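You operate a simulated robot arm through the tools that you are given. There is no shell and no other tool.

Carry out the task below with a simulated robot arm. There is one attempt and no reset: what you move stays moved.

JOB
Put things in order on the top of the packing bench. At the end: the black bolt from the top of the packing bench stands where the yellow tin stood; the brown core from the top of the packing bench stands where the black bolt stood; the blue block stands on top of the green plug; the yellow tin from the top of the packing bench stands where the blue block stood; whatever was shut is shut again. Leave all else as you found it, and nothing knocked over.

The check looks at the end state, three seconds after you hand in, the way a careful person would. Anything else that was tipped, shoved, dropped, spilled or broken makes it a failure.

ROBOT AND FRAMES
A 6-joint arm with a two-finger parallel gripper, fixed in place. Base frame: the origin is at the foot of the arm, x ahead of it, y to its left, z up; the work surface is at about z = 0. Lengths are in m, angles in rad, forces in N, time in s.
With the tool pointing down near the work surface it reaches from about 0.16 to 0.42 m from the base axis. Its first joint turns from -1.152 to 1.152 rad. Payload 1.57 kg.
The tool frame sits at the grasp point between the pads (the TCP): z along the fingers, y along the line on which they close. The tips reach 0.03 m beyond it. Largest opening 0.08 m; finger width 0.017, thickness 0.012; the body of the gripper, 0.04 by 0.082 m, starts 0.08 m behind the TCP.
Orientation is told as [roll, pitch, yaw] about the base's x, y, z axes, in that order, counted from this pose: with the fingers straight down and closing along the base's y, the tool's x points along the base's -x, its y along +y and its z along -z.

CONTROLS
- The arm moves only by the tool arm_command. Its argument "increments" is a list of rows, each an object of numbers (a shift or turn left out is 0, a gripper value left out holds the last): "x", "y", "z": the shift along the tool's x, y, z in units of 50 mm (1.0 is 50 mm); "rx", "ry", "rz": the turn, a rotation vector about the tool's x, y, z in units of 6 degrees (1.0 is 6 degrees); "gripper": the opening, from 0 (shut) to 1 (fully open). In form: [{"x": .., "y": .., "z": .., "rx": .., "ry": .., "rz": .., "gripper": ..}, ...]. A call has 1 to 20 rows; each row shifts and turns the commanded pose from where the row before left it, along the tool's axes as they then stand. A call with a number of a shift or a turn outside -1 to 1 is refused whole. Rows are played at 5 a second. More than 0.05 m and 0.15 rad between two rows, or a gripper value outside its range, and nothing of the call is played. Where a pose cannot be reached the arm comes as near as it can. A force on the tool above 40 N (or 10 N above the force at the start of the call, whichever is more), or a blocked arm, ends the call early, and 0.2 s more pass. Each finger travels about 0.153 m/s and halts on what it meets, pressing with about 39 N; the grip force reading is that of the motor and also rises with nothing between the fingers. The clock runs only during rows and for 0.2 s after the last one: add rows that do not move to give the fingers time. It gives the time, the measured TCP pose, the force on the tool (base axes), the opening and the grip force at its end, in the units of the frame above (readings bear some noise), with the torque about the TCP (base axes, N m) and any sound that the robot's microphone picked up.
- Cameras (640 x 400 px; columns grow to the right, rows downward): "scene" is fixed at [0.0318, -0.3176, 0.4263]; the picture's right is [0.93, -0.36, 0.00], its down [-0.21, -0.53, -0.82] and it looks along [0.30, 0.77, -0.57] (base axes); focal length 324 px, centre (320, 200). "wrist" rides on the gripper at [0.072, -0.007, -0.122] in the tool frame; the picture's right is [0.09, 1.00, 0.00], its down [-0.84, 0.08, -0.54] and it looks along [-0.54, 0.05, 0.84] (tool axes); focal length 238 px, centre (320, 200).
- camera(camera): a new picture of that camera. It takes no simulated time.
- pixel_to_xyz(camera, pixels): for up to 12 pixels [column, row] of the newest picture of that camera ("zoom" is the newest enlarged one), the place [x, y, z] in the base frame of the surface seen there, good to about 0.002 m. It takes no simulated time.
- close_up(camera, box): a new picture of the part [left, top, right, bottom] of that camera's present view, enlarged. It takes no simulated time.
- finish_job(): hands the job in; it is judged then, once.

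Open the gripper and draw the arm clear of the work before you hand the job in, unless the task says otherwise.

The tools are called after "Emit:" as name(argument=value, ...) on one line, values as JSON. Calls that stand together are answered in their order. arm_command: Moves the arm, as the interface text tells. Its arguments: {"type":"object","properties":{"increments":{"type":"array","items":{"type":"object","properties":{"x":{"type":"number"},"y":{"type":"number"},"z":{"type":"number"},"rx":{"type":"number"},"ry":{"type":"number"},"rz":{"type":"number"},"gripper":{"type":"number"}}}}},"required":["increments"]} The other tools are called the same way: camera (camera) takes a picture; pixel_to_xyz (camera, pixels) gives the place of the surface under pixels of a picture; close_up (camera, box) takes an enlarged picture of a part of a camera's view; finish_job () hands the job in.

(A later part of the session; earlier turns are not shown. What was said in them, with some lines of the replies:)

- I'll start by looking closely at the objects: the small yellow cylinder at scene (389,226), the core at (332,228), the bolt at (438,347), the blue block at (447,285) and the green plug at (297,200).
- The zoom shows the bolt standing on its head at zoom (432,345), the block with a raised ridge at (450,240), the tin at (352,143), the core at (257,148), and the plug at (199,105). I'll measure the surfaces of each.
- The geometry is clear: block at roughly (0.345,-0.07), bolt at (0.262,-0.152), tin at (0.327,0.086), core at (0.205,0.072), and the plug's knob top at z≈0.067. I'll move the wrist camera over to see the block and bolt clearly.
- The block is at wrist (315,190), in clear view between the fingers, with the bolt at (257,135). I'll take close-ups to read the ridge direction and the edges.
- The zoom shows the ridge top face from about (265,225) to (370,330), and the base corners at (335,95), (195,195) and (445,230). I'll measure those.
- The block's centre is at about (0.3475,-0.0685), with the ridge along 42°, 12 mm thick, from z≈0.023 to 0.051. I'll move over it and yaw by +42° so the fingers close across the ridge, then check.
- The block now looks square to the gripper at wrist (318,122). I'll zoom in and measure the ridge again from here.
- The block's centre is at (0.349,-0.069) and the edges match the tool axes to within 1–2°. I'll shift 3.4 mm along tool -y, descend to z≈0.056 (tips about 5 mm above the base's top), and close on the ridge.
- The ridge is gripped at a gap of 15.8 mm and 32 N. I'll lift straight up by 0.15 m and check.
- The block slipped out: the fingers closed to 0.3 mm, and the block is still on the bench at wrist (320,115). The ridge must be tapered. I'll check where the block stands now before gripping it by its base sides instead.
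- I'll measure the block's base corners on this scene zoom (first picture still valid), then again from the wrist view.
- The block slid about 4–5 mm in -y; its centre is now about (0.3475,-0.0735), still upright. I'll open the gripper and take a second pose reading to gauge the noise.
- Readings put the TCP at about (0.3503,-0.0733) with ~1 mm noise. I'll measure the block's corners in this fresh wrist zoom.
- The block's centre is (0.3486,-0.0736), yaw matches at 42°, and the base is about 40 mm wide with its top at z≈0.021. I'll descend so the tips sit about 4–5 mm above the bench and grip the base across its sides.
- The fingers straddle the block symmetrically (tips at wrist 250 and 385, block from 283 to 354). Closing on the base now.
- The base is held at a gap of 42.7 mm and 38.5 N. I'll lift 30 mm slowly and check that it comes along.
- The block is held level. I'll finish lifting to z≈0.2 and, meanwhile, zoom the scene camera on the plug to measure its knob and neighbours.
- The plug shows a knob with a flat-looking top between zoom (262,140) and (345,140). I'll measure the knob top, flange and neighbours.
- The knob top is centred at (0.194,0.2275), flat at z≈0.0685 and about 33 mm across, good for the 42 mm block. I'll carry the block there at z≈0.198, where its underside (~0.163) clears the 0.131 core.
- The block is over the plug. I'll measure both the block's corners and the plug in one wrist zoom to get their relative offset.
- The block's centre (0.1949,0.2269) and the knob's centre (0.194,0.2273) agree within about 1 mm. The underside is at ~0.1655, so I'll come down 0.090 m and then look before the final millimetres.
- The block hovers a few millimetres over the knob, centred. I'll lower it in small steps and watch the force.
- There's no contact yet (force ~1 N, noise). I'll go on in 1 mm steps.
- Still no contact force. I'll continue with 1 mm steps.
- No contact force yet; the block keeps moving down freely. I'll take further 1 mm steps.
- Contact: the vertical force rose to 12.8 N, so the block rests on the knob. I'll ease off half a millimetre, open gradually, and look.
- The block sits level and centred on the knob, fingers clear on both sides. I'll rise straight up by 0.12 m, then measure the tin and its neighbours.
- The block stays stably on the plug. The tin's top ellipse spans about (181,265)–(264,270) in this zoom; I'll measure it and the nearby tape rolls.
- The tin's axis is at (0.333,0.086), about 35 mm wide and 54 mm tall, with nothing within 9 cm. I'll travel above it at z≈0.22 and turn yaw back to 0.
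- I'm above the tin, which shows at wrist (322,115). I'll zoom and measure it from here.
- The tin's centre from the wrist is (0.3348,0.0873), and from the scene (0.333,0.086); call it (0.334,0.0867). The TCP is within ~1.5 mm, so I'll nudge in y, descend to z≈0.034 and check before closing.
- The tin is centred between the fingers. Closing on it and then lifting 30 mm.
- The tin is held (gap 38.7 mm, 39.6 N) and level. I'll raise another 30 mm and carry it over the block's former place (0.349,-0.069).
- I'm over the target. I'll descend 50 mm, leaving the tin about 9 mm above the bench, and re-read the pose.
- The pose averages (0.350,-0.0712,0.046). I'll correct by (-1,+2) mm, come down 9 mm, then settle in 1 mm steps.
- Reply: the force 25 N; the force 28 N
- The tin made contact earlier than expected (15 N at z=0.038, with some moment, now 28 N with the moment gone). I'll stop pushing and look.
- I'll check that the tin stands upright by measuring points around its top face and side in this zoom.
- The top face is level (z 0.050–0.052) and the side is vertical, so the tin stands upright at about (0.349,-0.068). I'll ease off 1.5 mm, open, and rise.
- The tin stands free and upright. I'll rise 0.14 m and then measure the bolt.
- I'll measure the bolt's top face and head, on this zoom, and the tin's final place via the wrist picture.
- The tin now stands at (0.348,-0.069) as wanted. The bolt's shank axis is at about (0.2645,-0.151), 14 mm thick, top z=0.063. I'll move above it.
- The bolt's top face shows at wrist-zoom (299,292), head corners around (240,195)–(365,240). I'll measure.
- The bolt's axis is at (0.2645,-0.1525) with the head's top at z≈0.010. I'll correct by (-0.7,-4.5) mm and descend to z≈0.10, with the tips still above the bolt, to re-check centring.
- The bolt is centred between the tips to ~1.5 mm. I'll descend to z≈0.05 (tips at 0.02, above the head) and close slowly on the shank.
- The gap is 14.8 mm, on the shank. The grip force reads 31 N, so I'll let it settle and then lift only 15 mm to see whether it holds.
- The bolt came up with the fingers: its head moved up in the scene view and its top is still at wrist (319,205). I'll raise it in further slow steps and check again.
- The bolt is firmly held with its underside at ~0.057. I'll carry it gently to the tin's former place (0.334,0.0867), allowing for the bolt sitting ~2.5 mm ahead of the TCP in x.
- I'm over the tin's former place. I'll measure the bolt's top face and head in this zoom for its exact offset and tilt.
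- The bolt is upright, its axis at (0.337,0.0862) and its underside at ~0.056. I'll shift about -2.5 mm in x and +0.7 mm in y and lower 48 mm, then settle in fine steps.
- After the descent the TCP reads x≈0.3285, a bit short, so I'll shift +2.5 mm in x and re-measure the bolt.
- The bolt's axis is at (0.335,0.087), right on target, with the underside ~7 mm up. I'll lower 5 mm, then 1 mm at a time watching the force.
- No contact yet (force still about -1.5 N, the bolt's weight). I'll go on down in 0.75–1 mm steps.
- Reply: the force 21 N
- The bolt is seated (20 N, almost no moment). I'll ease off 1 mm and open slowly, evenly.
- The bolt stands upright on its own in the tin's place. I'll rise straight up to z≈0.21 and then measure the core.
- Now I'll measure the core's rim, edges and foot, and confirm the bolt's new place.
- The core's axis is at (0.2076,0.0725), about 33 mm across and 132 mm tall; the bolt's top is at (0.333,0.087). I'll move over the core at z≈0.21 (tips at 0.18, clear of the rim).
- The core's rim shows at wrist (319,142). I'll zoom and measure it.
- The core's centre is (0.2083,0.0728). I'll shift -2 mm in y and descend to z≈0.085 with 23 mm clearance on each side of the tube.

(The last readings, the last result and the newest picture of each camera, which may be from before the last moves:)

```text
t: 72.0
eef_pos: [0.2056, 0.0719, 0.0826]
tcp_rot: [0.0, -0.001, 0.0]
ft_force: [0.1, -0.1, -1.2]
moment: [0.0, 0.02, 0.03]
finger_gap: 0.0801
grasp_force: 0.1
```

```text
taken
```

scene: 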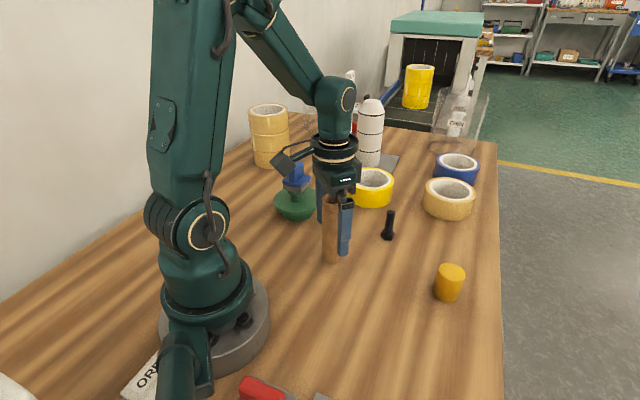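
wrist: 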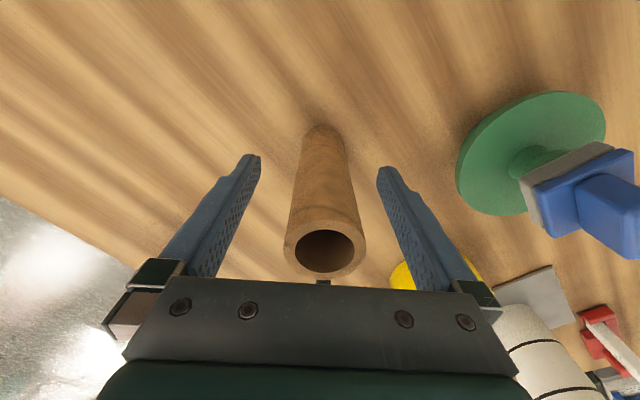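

The tube stands between the fingers; the TCP is ~2 mm short in x. I'll nudge (+2,+1) mm and close slowly.

Emit:
arm_command(increments=[{"x": -0.04, "y": 0.02}, {}, {"gripper": 0.65}, {"gripper": 0.52}, {"gripper": 0.46}, {"gripper": 0.42}, {"gripper": 0.38}, {"gripper": 0.0}, {}, {}, {}])

Emit:
camera(camera="wrist")

Emit:
close_up(camera="scene", box=[270, 130, 400, 280])

```text
t: 74.4
eef_pos: [0.2075, 0.0729, 0.0808]
tcp_rot: [0.001, 0.001, 0.0]
ft_force: [1.2, -0.3, -0.4]
moment: [0.02, 0.0, -0.01]
finger_gap: 0.0349
grasp_force: 39.2
```

```text
taken
```

wrist: 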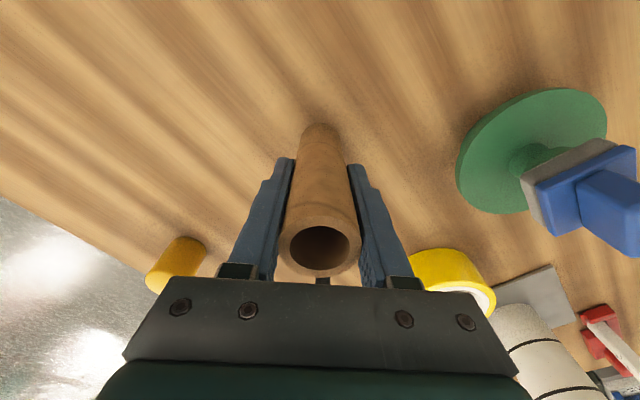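

```text
2.67 times, centred on (335, 205) of scene
```

zoom: 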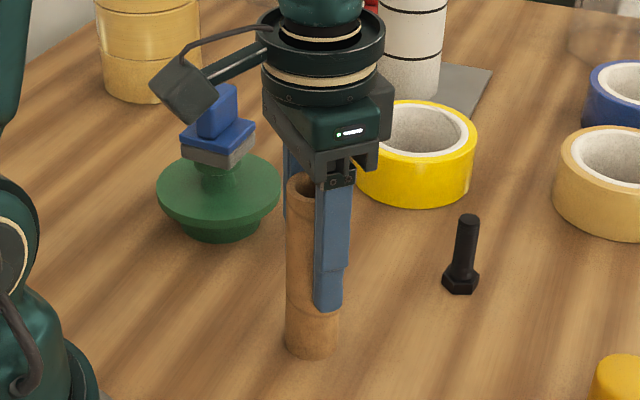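

The tube is held (gap 34.9 mm, 39 N). I'll lift it 50 mm slowly and check.

Emit:
arm_command(increments=[{"z": -0.1}, {"z": -0.15}, {"z": -0.25}, {"z": -0.25}, {"z": -0.25}, {}])

Emit:
camera(camera="scene")

Emit:
camera(camera="wrist")

```text
t: 75.8
eef_pos: [0.2089, 0.0716, 0.1305]
tcp_rot: [0.0, -0.002, 0.001]
ft_force: [0.1, 0.5, -0.7]
moment: [0.01, 0.03, -0.01]
finger_gap: 0.0346
grasp_force: 39.0
```

```text
taken
```

scene: 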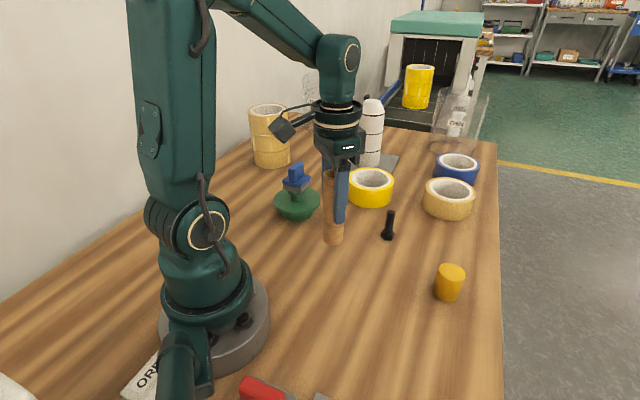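

```text
taken
```

wrist: 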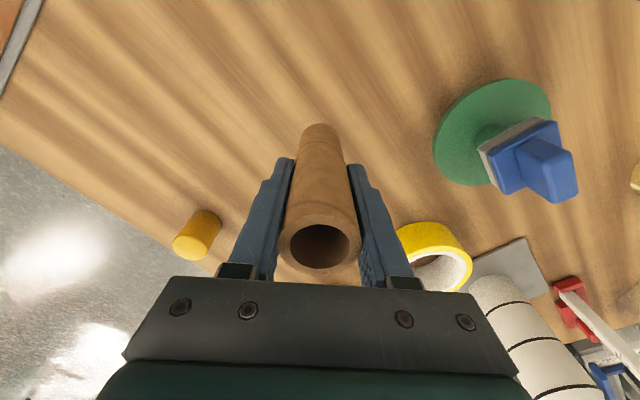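

The core is lifted cleanly and stays vertical. I'll carry it at this height (underside ~0.05) to the bolt's former place (0.2645,-0.1525); the path is clear of the tin.

Emit:
arm_command(increments=[{"x": -0.056, "y": -0.224}, {"x": -0.112, "y": -0.449}, {"x": -0.112, "y": -0.449}, {"x": -0.112, "y": -0.449}, {"x": -0.112, "y": -0.449}, {"x": -0.112, "y": -0.449}, {"x": -0.112, "y": -0.449}, {"x": -0.112, "y": -0.449}, {"x": -0.112, "y": -0.449}, {"x": -0.112, "y": -0.449}, {"x": -0.056, "y": -0.225}, {}, {}])

Emit:
arm_command(increments=[{}])

Emit:
camera(camera="wrist")

Emit:
camera(camera="scene")

```text
t: 78.6
eef_pos: [0.2647, -0.1518, 0.1329]
tcp_rot: [-0.001, -0.001, 0.001]
ft_force: [0.1, 0.3, -0.5]
moment: [-0.01, 0.03, 0.01]
finger_gap: 0.0343
grasp_force: 39.1
```

```text
t: 79.0
eef_pos: [0.2628, -0.1514, 0.1322]
tcp_rot: [0.001, -0.001, 0.0]
ft_force: [0.1, 0.0, -1.0]
moment: [-0.02, 0.01, -0.02]
finger_gap: 0.0344
grasp_force: 39.4
```

```text
taken
```

wrist: 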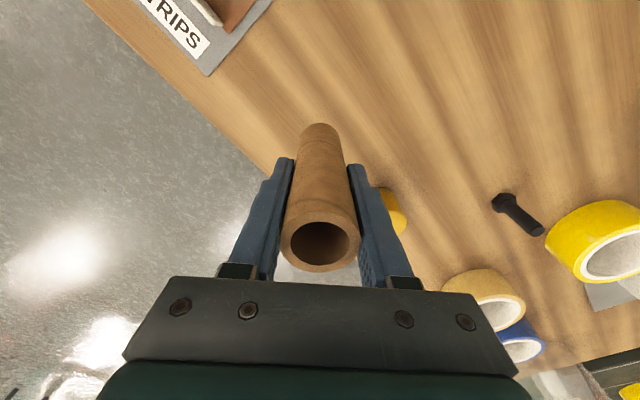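

```text
taken
```

scene: 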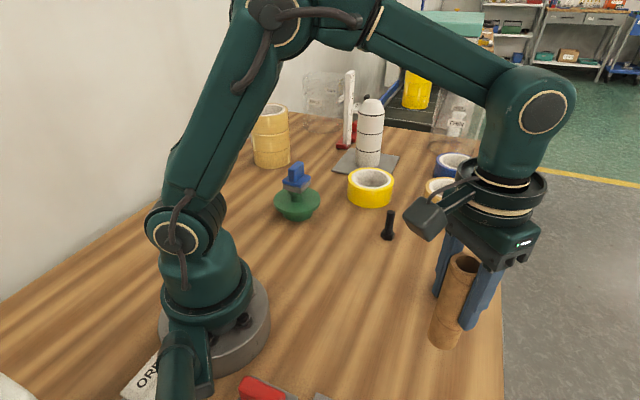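

The core is over the bolt's former place; the bolt still stands upright at scene (387,225). I'll measure the core's rim and side for position and tilt.

Emit:
close_up(camera="wrist", box=[260, 110, 380, 280])

Emit:
pixel_to_xyz(camera="wrist", pixels=[[284, 243], [358, 245], [320, 216], [320, 268], [320, 200], [320, 160], [320, 130], [300, 145], [338, 145], [292, 200], [348, 200]])

```text
2.35 times, centred on (320, 195) of wrist
```

zoom: 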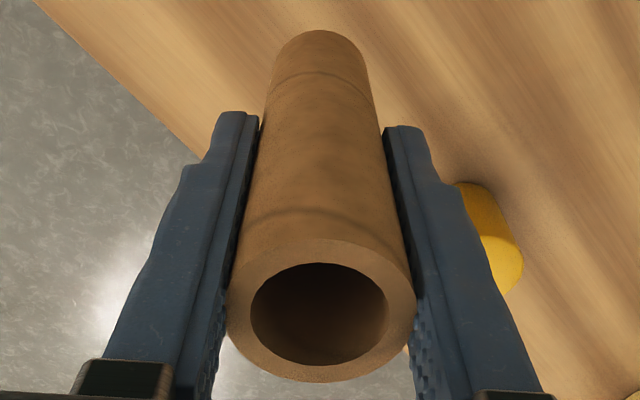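

```text
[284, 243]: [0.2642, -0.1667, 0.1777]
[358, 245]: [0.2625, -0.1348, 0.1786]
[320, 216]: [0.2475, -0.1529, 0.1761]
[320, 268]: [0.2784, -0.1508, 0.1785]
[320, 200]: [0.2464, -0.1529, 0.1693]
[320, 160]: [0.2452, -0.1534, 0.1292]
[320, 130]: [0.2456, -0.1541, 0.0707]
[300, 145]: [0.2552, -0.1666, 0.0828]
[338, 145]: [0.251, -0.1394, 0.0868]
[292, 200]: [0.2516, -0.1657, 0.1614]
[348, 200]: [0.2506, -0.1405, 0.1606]
```

The core is vertical, its axis at (0.2632,-0.1515), its underside at ~0.048. I'll correct (+1.3,-1) mm, lower 40 mm, and re-read.

Emit:
arm_command(increments=[{"x": -0.026, "y": -0.02}, {"z": 0.2}, {"z": 0.3}, {"z": 0.2}, {"z": 0.1}, {}, {}])

Emit:
arm_command(increments=[{}])

Emit:
camera(camera="wrist")

Emit:
pixel_to_xyz(camera="wrist", pixels=[[284, 243], [358, 245], [320, 216], [320, 268], [320, 200], [320, 160], [320, 130], [300, 145], [338, 145]])

Emit:
close_up(camera="scene", box=[390, 230, 520, 390])

```text
t: 80.6
eef_pos: [0.2655, -0.1536, 0.0928]
tcp_rot: [-0.001, 0.0, 0.0]
ft_force: [-0.1, -0.1, -1.2]
moment: [0.0, 0.01, -0.03]
finger_gap: 0.0346
grasp_force: 39.0
```

```text
t: 81.0
eef_pos: [0.2656, -0.1537, 0.0923]
tcp_rot: [0.0, 0.0, 0.0]
ft_force: [-0.2, -0.5, 0.4]
moment: [-0.01, -0.03, -0.02]
finger_gap: 0.0346
grasp_force: 38.7
```

```text
taken
```

wrist: 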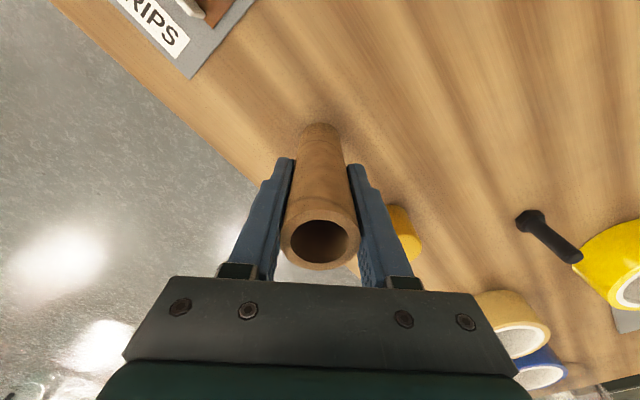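

```text
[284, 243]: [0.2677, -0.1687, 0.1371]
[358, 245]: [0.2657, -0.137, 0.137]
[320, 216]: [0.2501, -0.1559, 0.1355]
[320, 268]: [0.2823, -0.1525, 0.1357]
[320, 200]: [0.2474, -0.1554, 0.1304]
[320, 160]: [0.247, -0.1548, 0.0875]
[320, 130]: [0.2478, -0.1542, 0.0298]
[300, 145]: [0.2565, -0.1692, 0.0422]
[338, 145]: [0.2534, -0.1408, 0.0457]
```

```text
2.50 times, centred on (455, 310) of scene
```

zoom: 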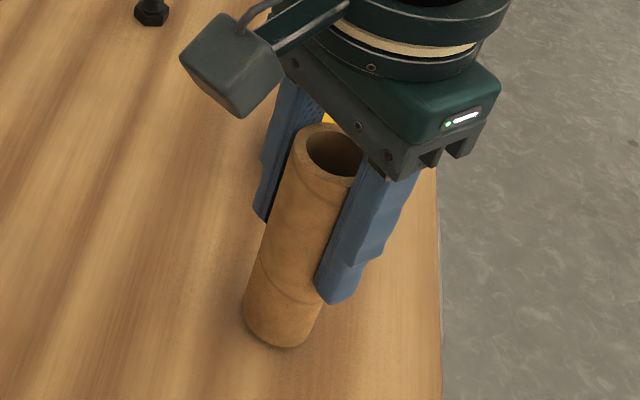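

The axis is now (0.2665,-0.1535) with ~6 mm to go. I'll correct (-1.8,+1) mm and lower 4 mm, then 1 mm steps.

Emit:
arm_command(increments=[{"x": 0.036, "y": 0.02}, {"z": 0.04}, {"z": 0.04}, {}])

Emit:
arm_command(increments=[{"z": 0.02}, {}])

Emit:
arm_command(increments=[{"z": 0.02}, {}])

```text
t: 82.0
eef_pos: [0.2629, -0.151, 0.0866]
tcp_rot: [-0.001, 0.0, 0.0]
ft_force: [0.2, -0.1, -0.2]
moment: [0.0, -0.01, 0.04]
finger_gap: 0.0347
grasp_force: 38.9
```

```text
t: 82.6
eef_pos: [0.2632, -0.1508, 0.0856]
tcp_rot: [0.001, -0.001, 0.0]
ft_force: [-0.5, -0.5, -0.4]
moment: [-0.02, -0.03, -0.04]
finger_gap: 0.0346
grasp_force: 39.1
```

```text
t: 83.2
eef_pos: [0.2649, -0.1522, 0.0858]
tcp_rot: [-0.001, -0.001, 0.003]
ft_force: [-2.6, 5.2, 20.3]
moment: [0.56, 0.23, 0.03]
finger_gap: 0.0344
grasp_force: 38.9
```

Contact (20 N). I'll ease off 0.75 mm, check the force and the picture before releasing.

Emit:
arm_command(increments=[{"z": -0.015}, {}, {}])

Emit:
close_up(camera="scene", box=[390, 230, 520, 390])

Emit:
camera(camera="wrist")

Emit:
pixel_to_xyz(camera="wrist", pixels=[[284, 243], [358, 245], [320, 216], [320, 268], [320, 200], [320, 160], [320, 130], [300, 145], [338, 145]])

```text
t: 84.0
eef_pos: [0.2627, -0.1526, 0.0856]
tcp_rot: [0.002, -0.001, 0.0]
ft_force: [1.5, -0.6, 3.0]
moment: [-0.09, -0.16, -0.04]
finger_gap: 0.0345
grasp_force: 38.9
```

```text
2.50 times, centred on (455, 310) of scene
```

zoom: 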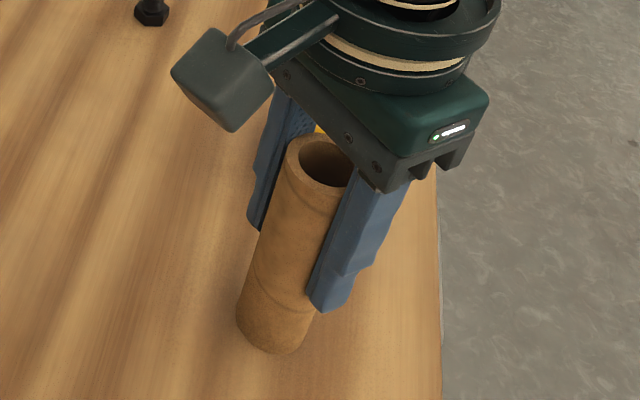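

```text
taken
```

wrist: 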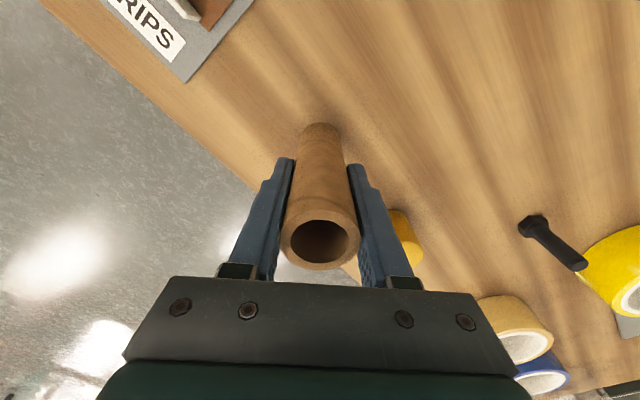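

```text
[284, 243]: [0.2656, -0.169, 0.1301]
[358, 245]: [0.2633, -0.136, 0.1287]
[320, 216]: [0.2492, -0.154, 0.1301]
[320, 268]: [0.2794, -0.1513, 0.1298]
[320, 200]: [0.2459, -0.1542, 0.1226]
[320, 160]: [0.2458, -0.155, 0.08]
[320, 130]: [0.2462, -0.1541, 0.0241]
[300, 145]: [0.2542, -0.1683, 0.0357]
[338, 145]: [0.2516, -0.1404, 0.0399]
```

The rim is at z≈0.130 (its standing height), the axis at (0.2645,-0.1525), and the side is vertical with only 3 N residual. I'll open slowly.

Emit:
arm_command(increments=[{"gripper": 0.46}, {"gripper": 0.52}, {"gripper": 0.62}, {"gripper": 0.8}, {"gripper": 1.0}, {}, {}])

Emit:
camera(camera="wrist")

Emit:
close_up(camera="scene", box=[390, 230, 520, 390])

```text
t: 85.6
eef_pos: [0.2632, -0.1516, 0.0861]
tcp_rot: [-0.001, 0.001, 0.0]
ft_force: [0.6, -0.9, 0.3]
moment: [0.02, 0.01, 0.03]
finger_gap: 0.08
grasp_force: 0.0
```

```text
taken
```

wrist: 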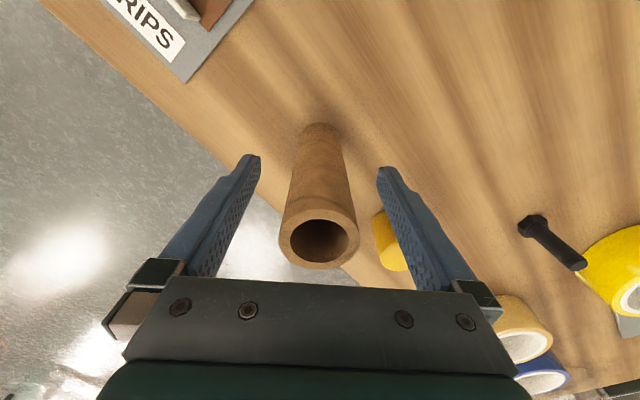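

```text
2.50 times, centred on (455, 310) of scene
```

zoom: 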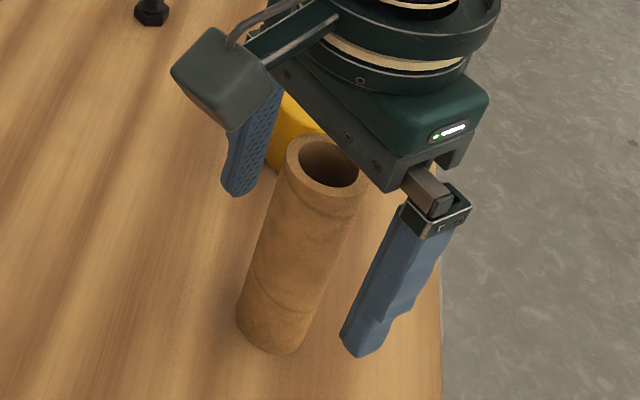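

The core stands free. I'll rise straight up 0.13 m and then return the arm to its starting area.

Emit:
arm_command(increments=[{"z": -0.2}, {"z": -0.4}, {"z": -0.6}, {"z": -0.7}, {"z": -0.7}, {}, {"x": -0.08, "y": 0.65}, {"x": -0.08, "y": 0.65}, {"x": -0.08, "y": 0.65}, {"x": -0.08, "y": 0.65}, {"x": -0.08, "y": 0.65}, {"x": -0.08, "y": 0.65}, {}])

Emit:
camera(camera="scene")

Emit:
camera(camera="wrist")

Emit:
close_up(camera="scene", box=[240, 140, 500, 380])

```text
t: 88.4
eef_pos: [0.2883, 0.0462, 0.2203]
tcp_rot: [0.0, -0.001, 0.0]
ft_force: [-0.1, 0.3, 0.4]
moment: [0.01, -0.01, 0.02]
finger_gap: 0.0801
grasp_force: 0.1
```

```text
taken
```

scene: 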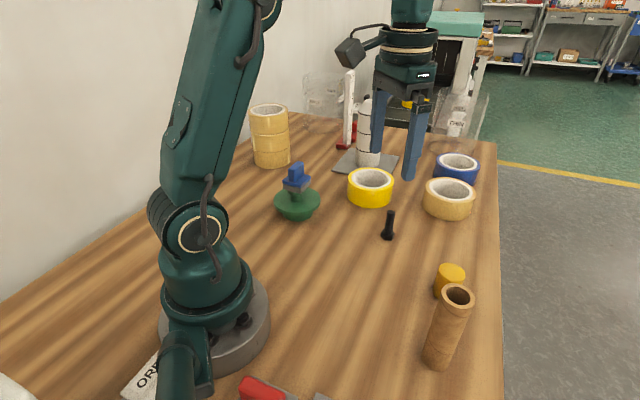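

```text
taken
```

wrist: 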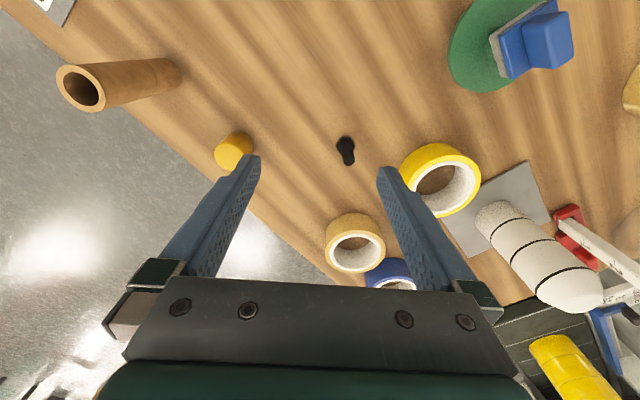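

```text
1.67 times, centred on (370, 260) of scene
```

zoom: 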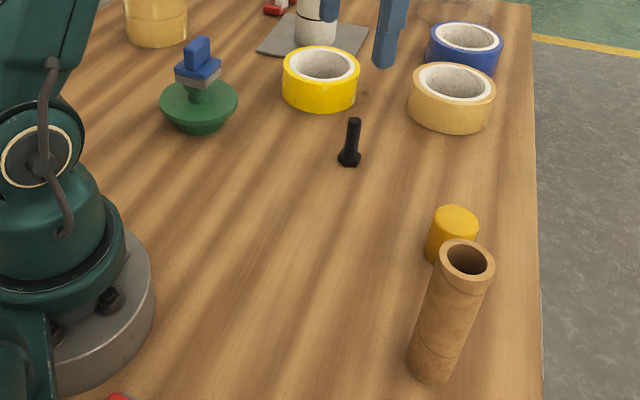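

Everything is in its place. One last check: core rim versus foot, tin, bolt and block positions in this zoom.

Emit:
pixel_to_xyz(camera="zoom", pixels=[[444, 258], [492, 260], [468, 241], [462, 278], [430, 375], [412, 362], [455, 215], [354, 122], [348, 160], [197, 45], [215, 72], [162, 100]])

```text
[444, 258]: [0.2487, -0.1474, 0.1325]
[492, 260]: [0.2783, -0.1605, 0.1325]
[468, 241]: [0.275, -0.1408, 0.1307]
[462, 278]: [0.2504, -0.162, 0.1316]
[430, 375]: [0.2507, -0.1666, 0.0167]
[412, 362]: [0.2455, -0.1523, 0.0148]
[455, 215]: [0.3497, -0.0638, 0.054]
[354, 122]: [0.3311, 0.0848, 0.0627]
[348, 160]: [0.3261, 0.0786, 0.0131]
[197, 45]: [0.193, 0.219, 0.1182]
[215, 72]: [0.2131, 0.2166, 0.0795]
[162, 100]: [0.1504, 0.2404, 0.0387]
```

The core is upright at (0.2635,-0.153) with a level rim. The bolt, the tin and the block on the plug are all where they should be. The gripper is open and the arm is clear, so I'm handing in.

Emit:
finish_job()

```text
The job is handed in.
```

I moved all four objects to their new places and handed the job in. In the last pictures everything stood upright, and the arm was clear with the gripper open.

| Object | Where it stands now | Position (x, y) |
|---|---|---|
| Blue block | On top of the green plug, level and centred on the knob | about (0.194, 0.227) |
| Yellow tin | Where the blue block stood | about (0.348, -0.069) |
| Black bolt | Where the yellow tin stood, standing on its head | about (0.333, 0.087) |
| Brown core | Where the black bolt stood, vertical with a level rim | about (0.264, -0.153) |

- **Accuracy:** The tin, bolt and core are within about 2 mm of the original spots as I measured them.
- **Slip on the first lift:** The block slid out of the gripper when I first held it by its ridge. It shifted about 5 mm on the bench but didn't tip, and I then lifted it by its base.
- **Which object is the tin:** I took the small solid amber cylinder to be the yellow tin, not the yellow tape roll.
- **Nothing to shut:** I never opened anything, so nothing needed shutting again.
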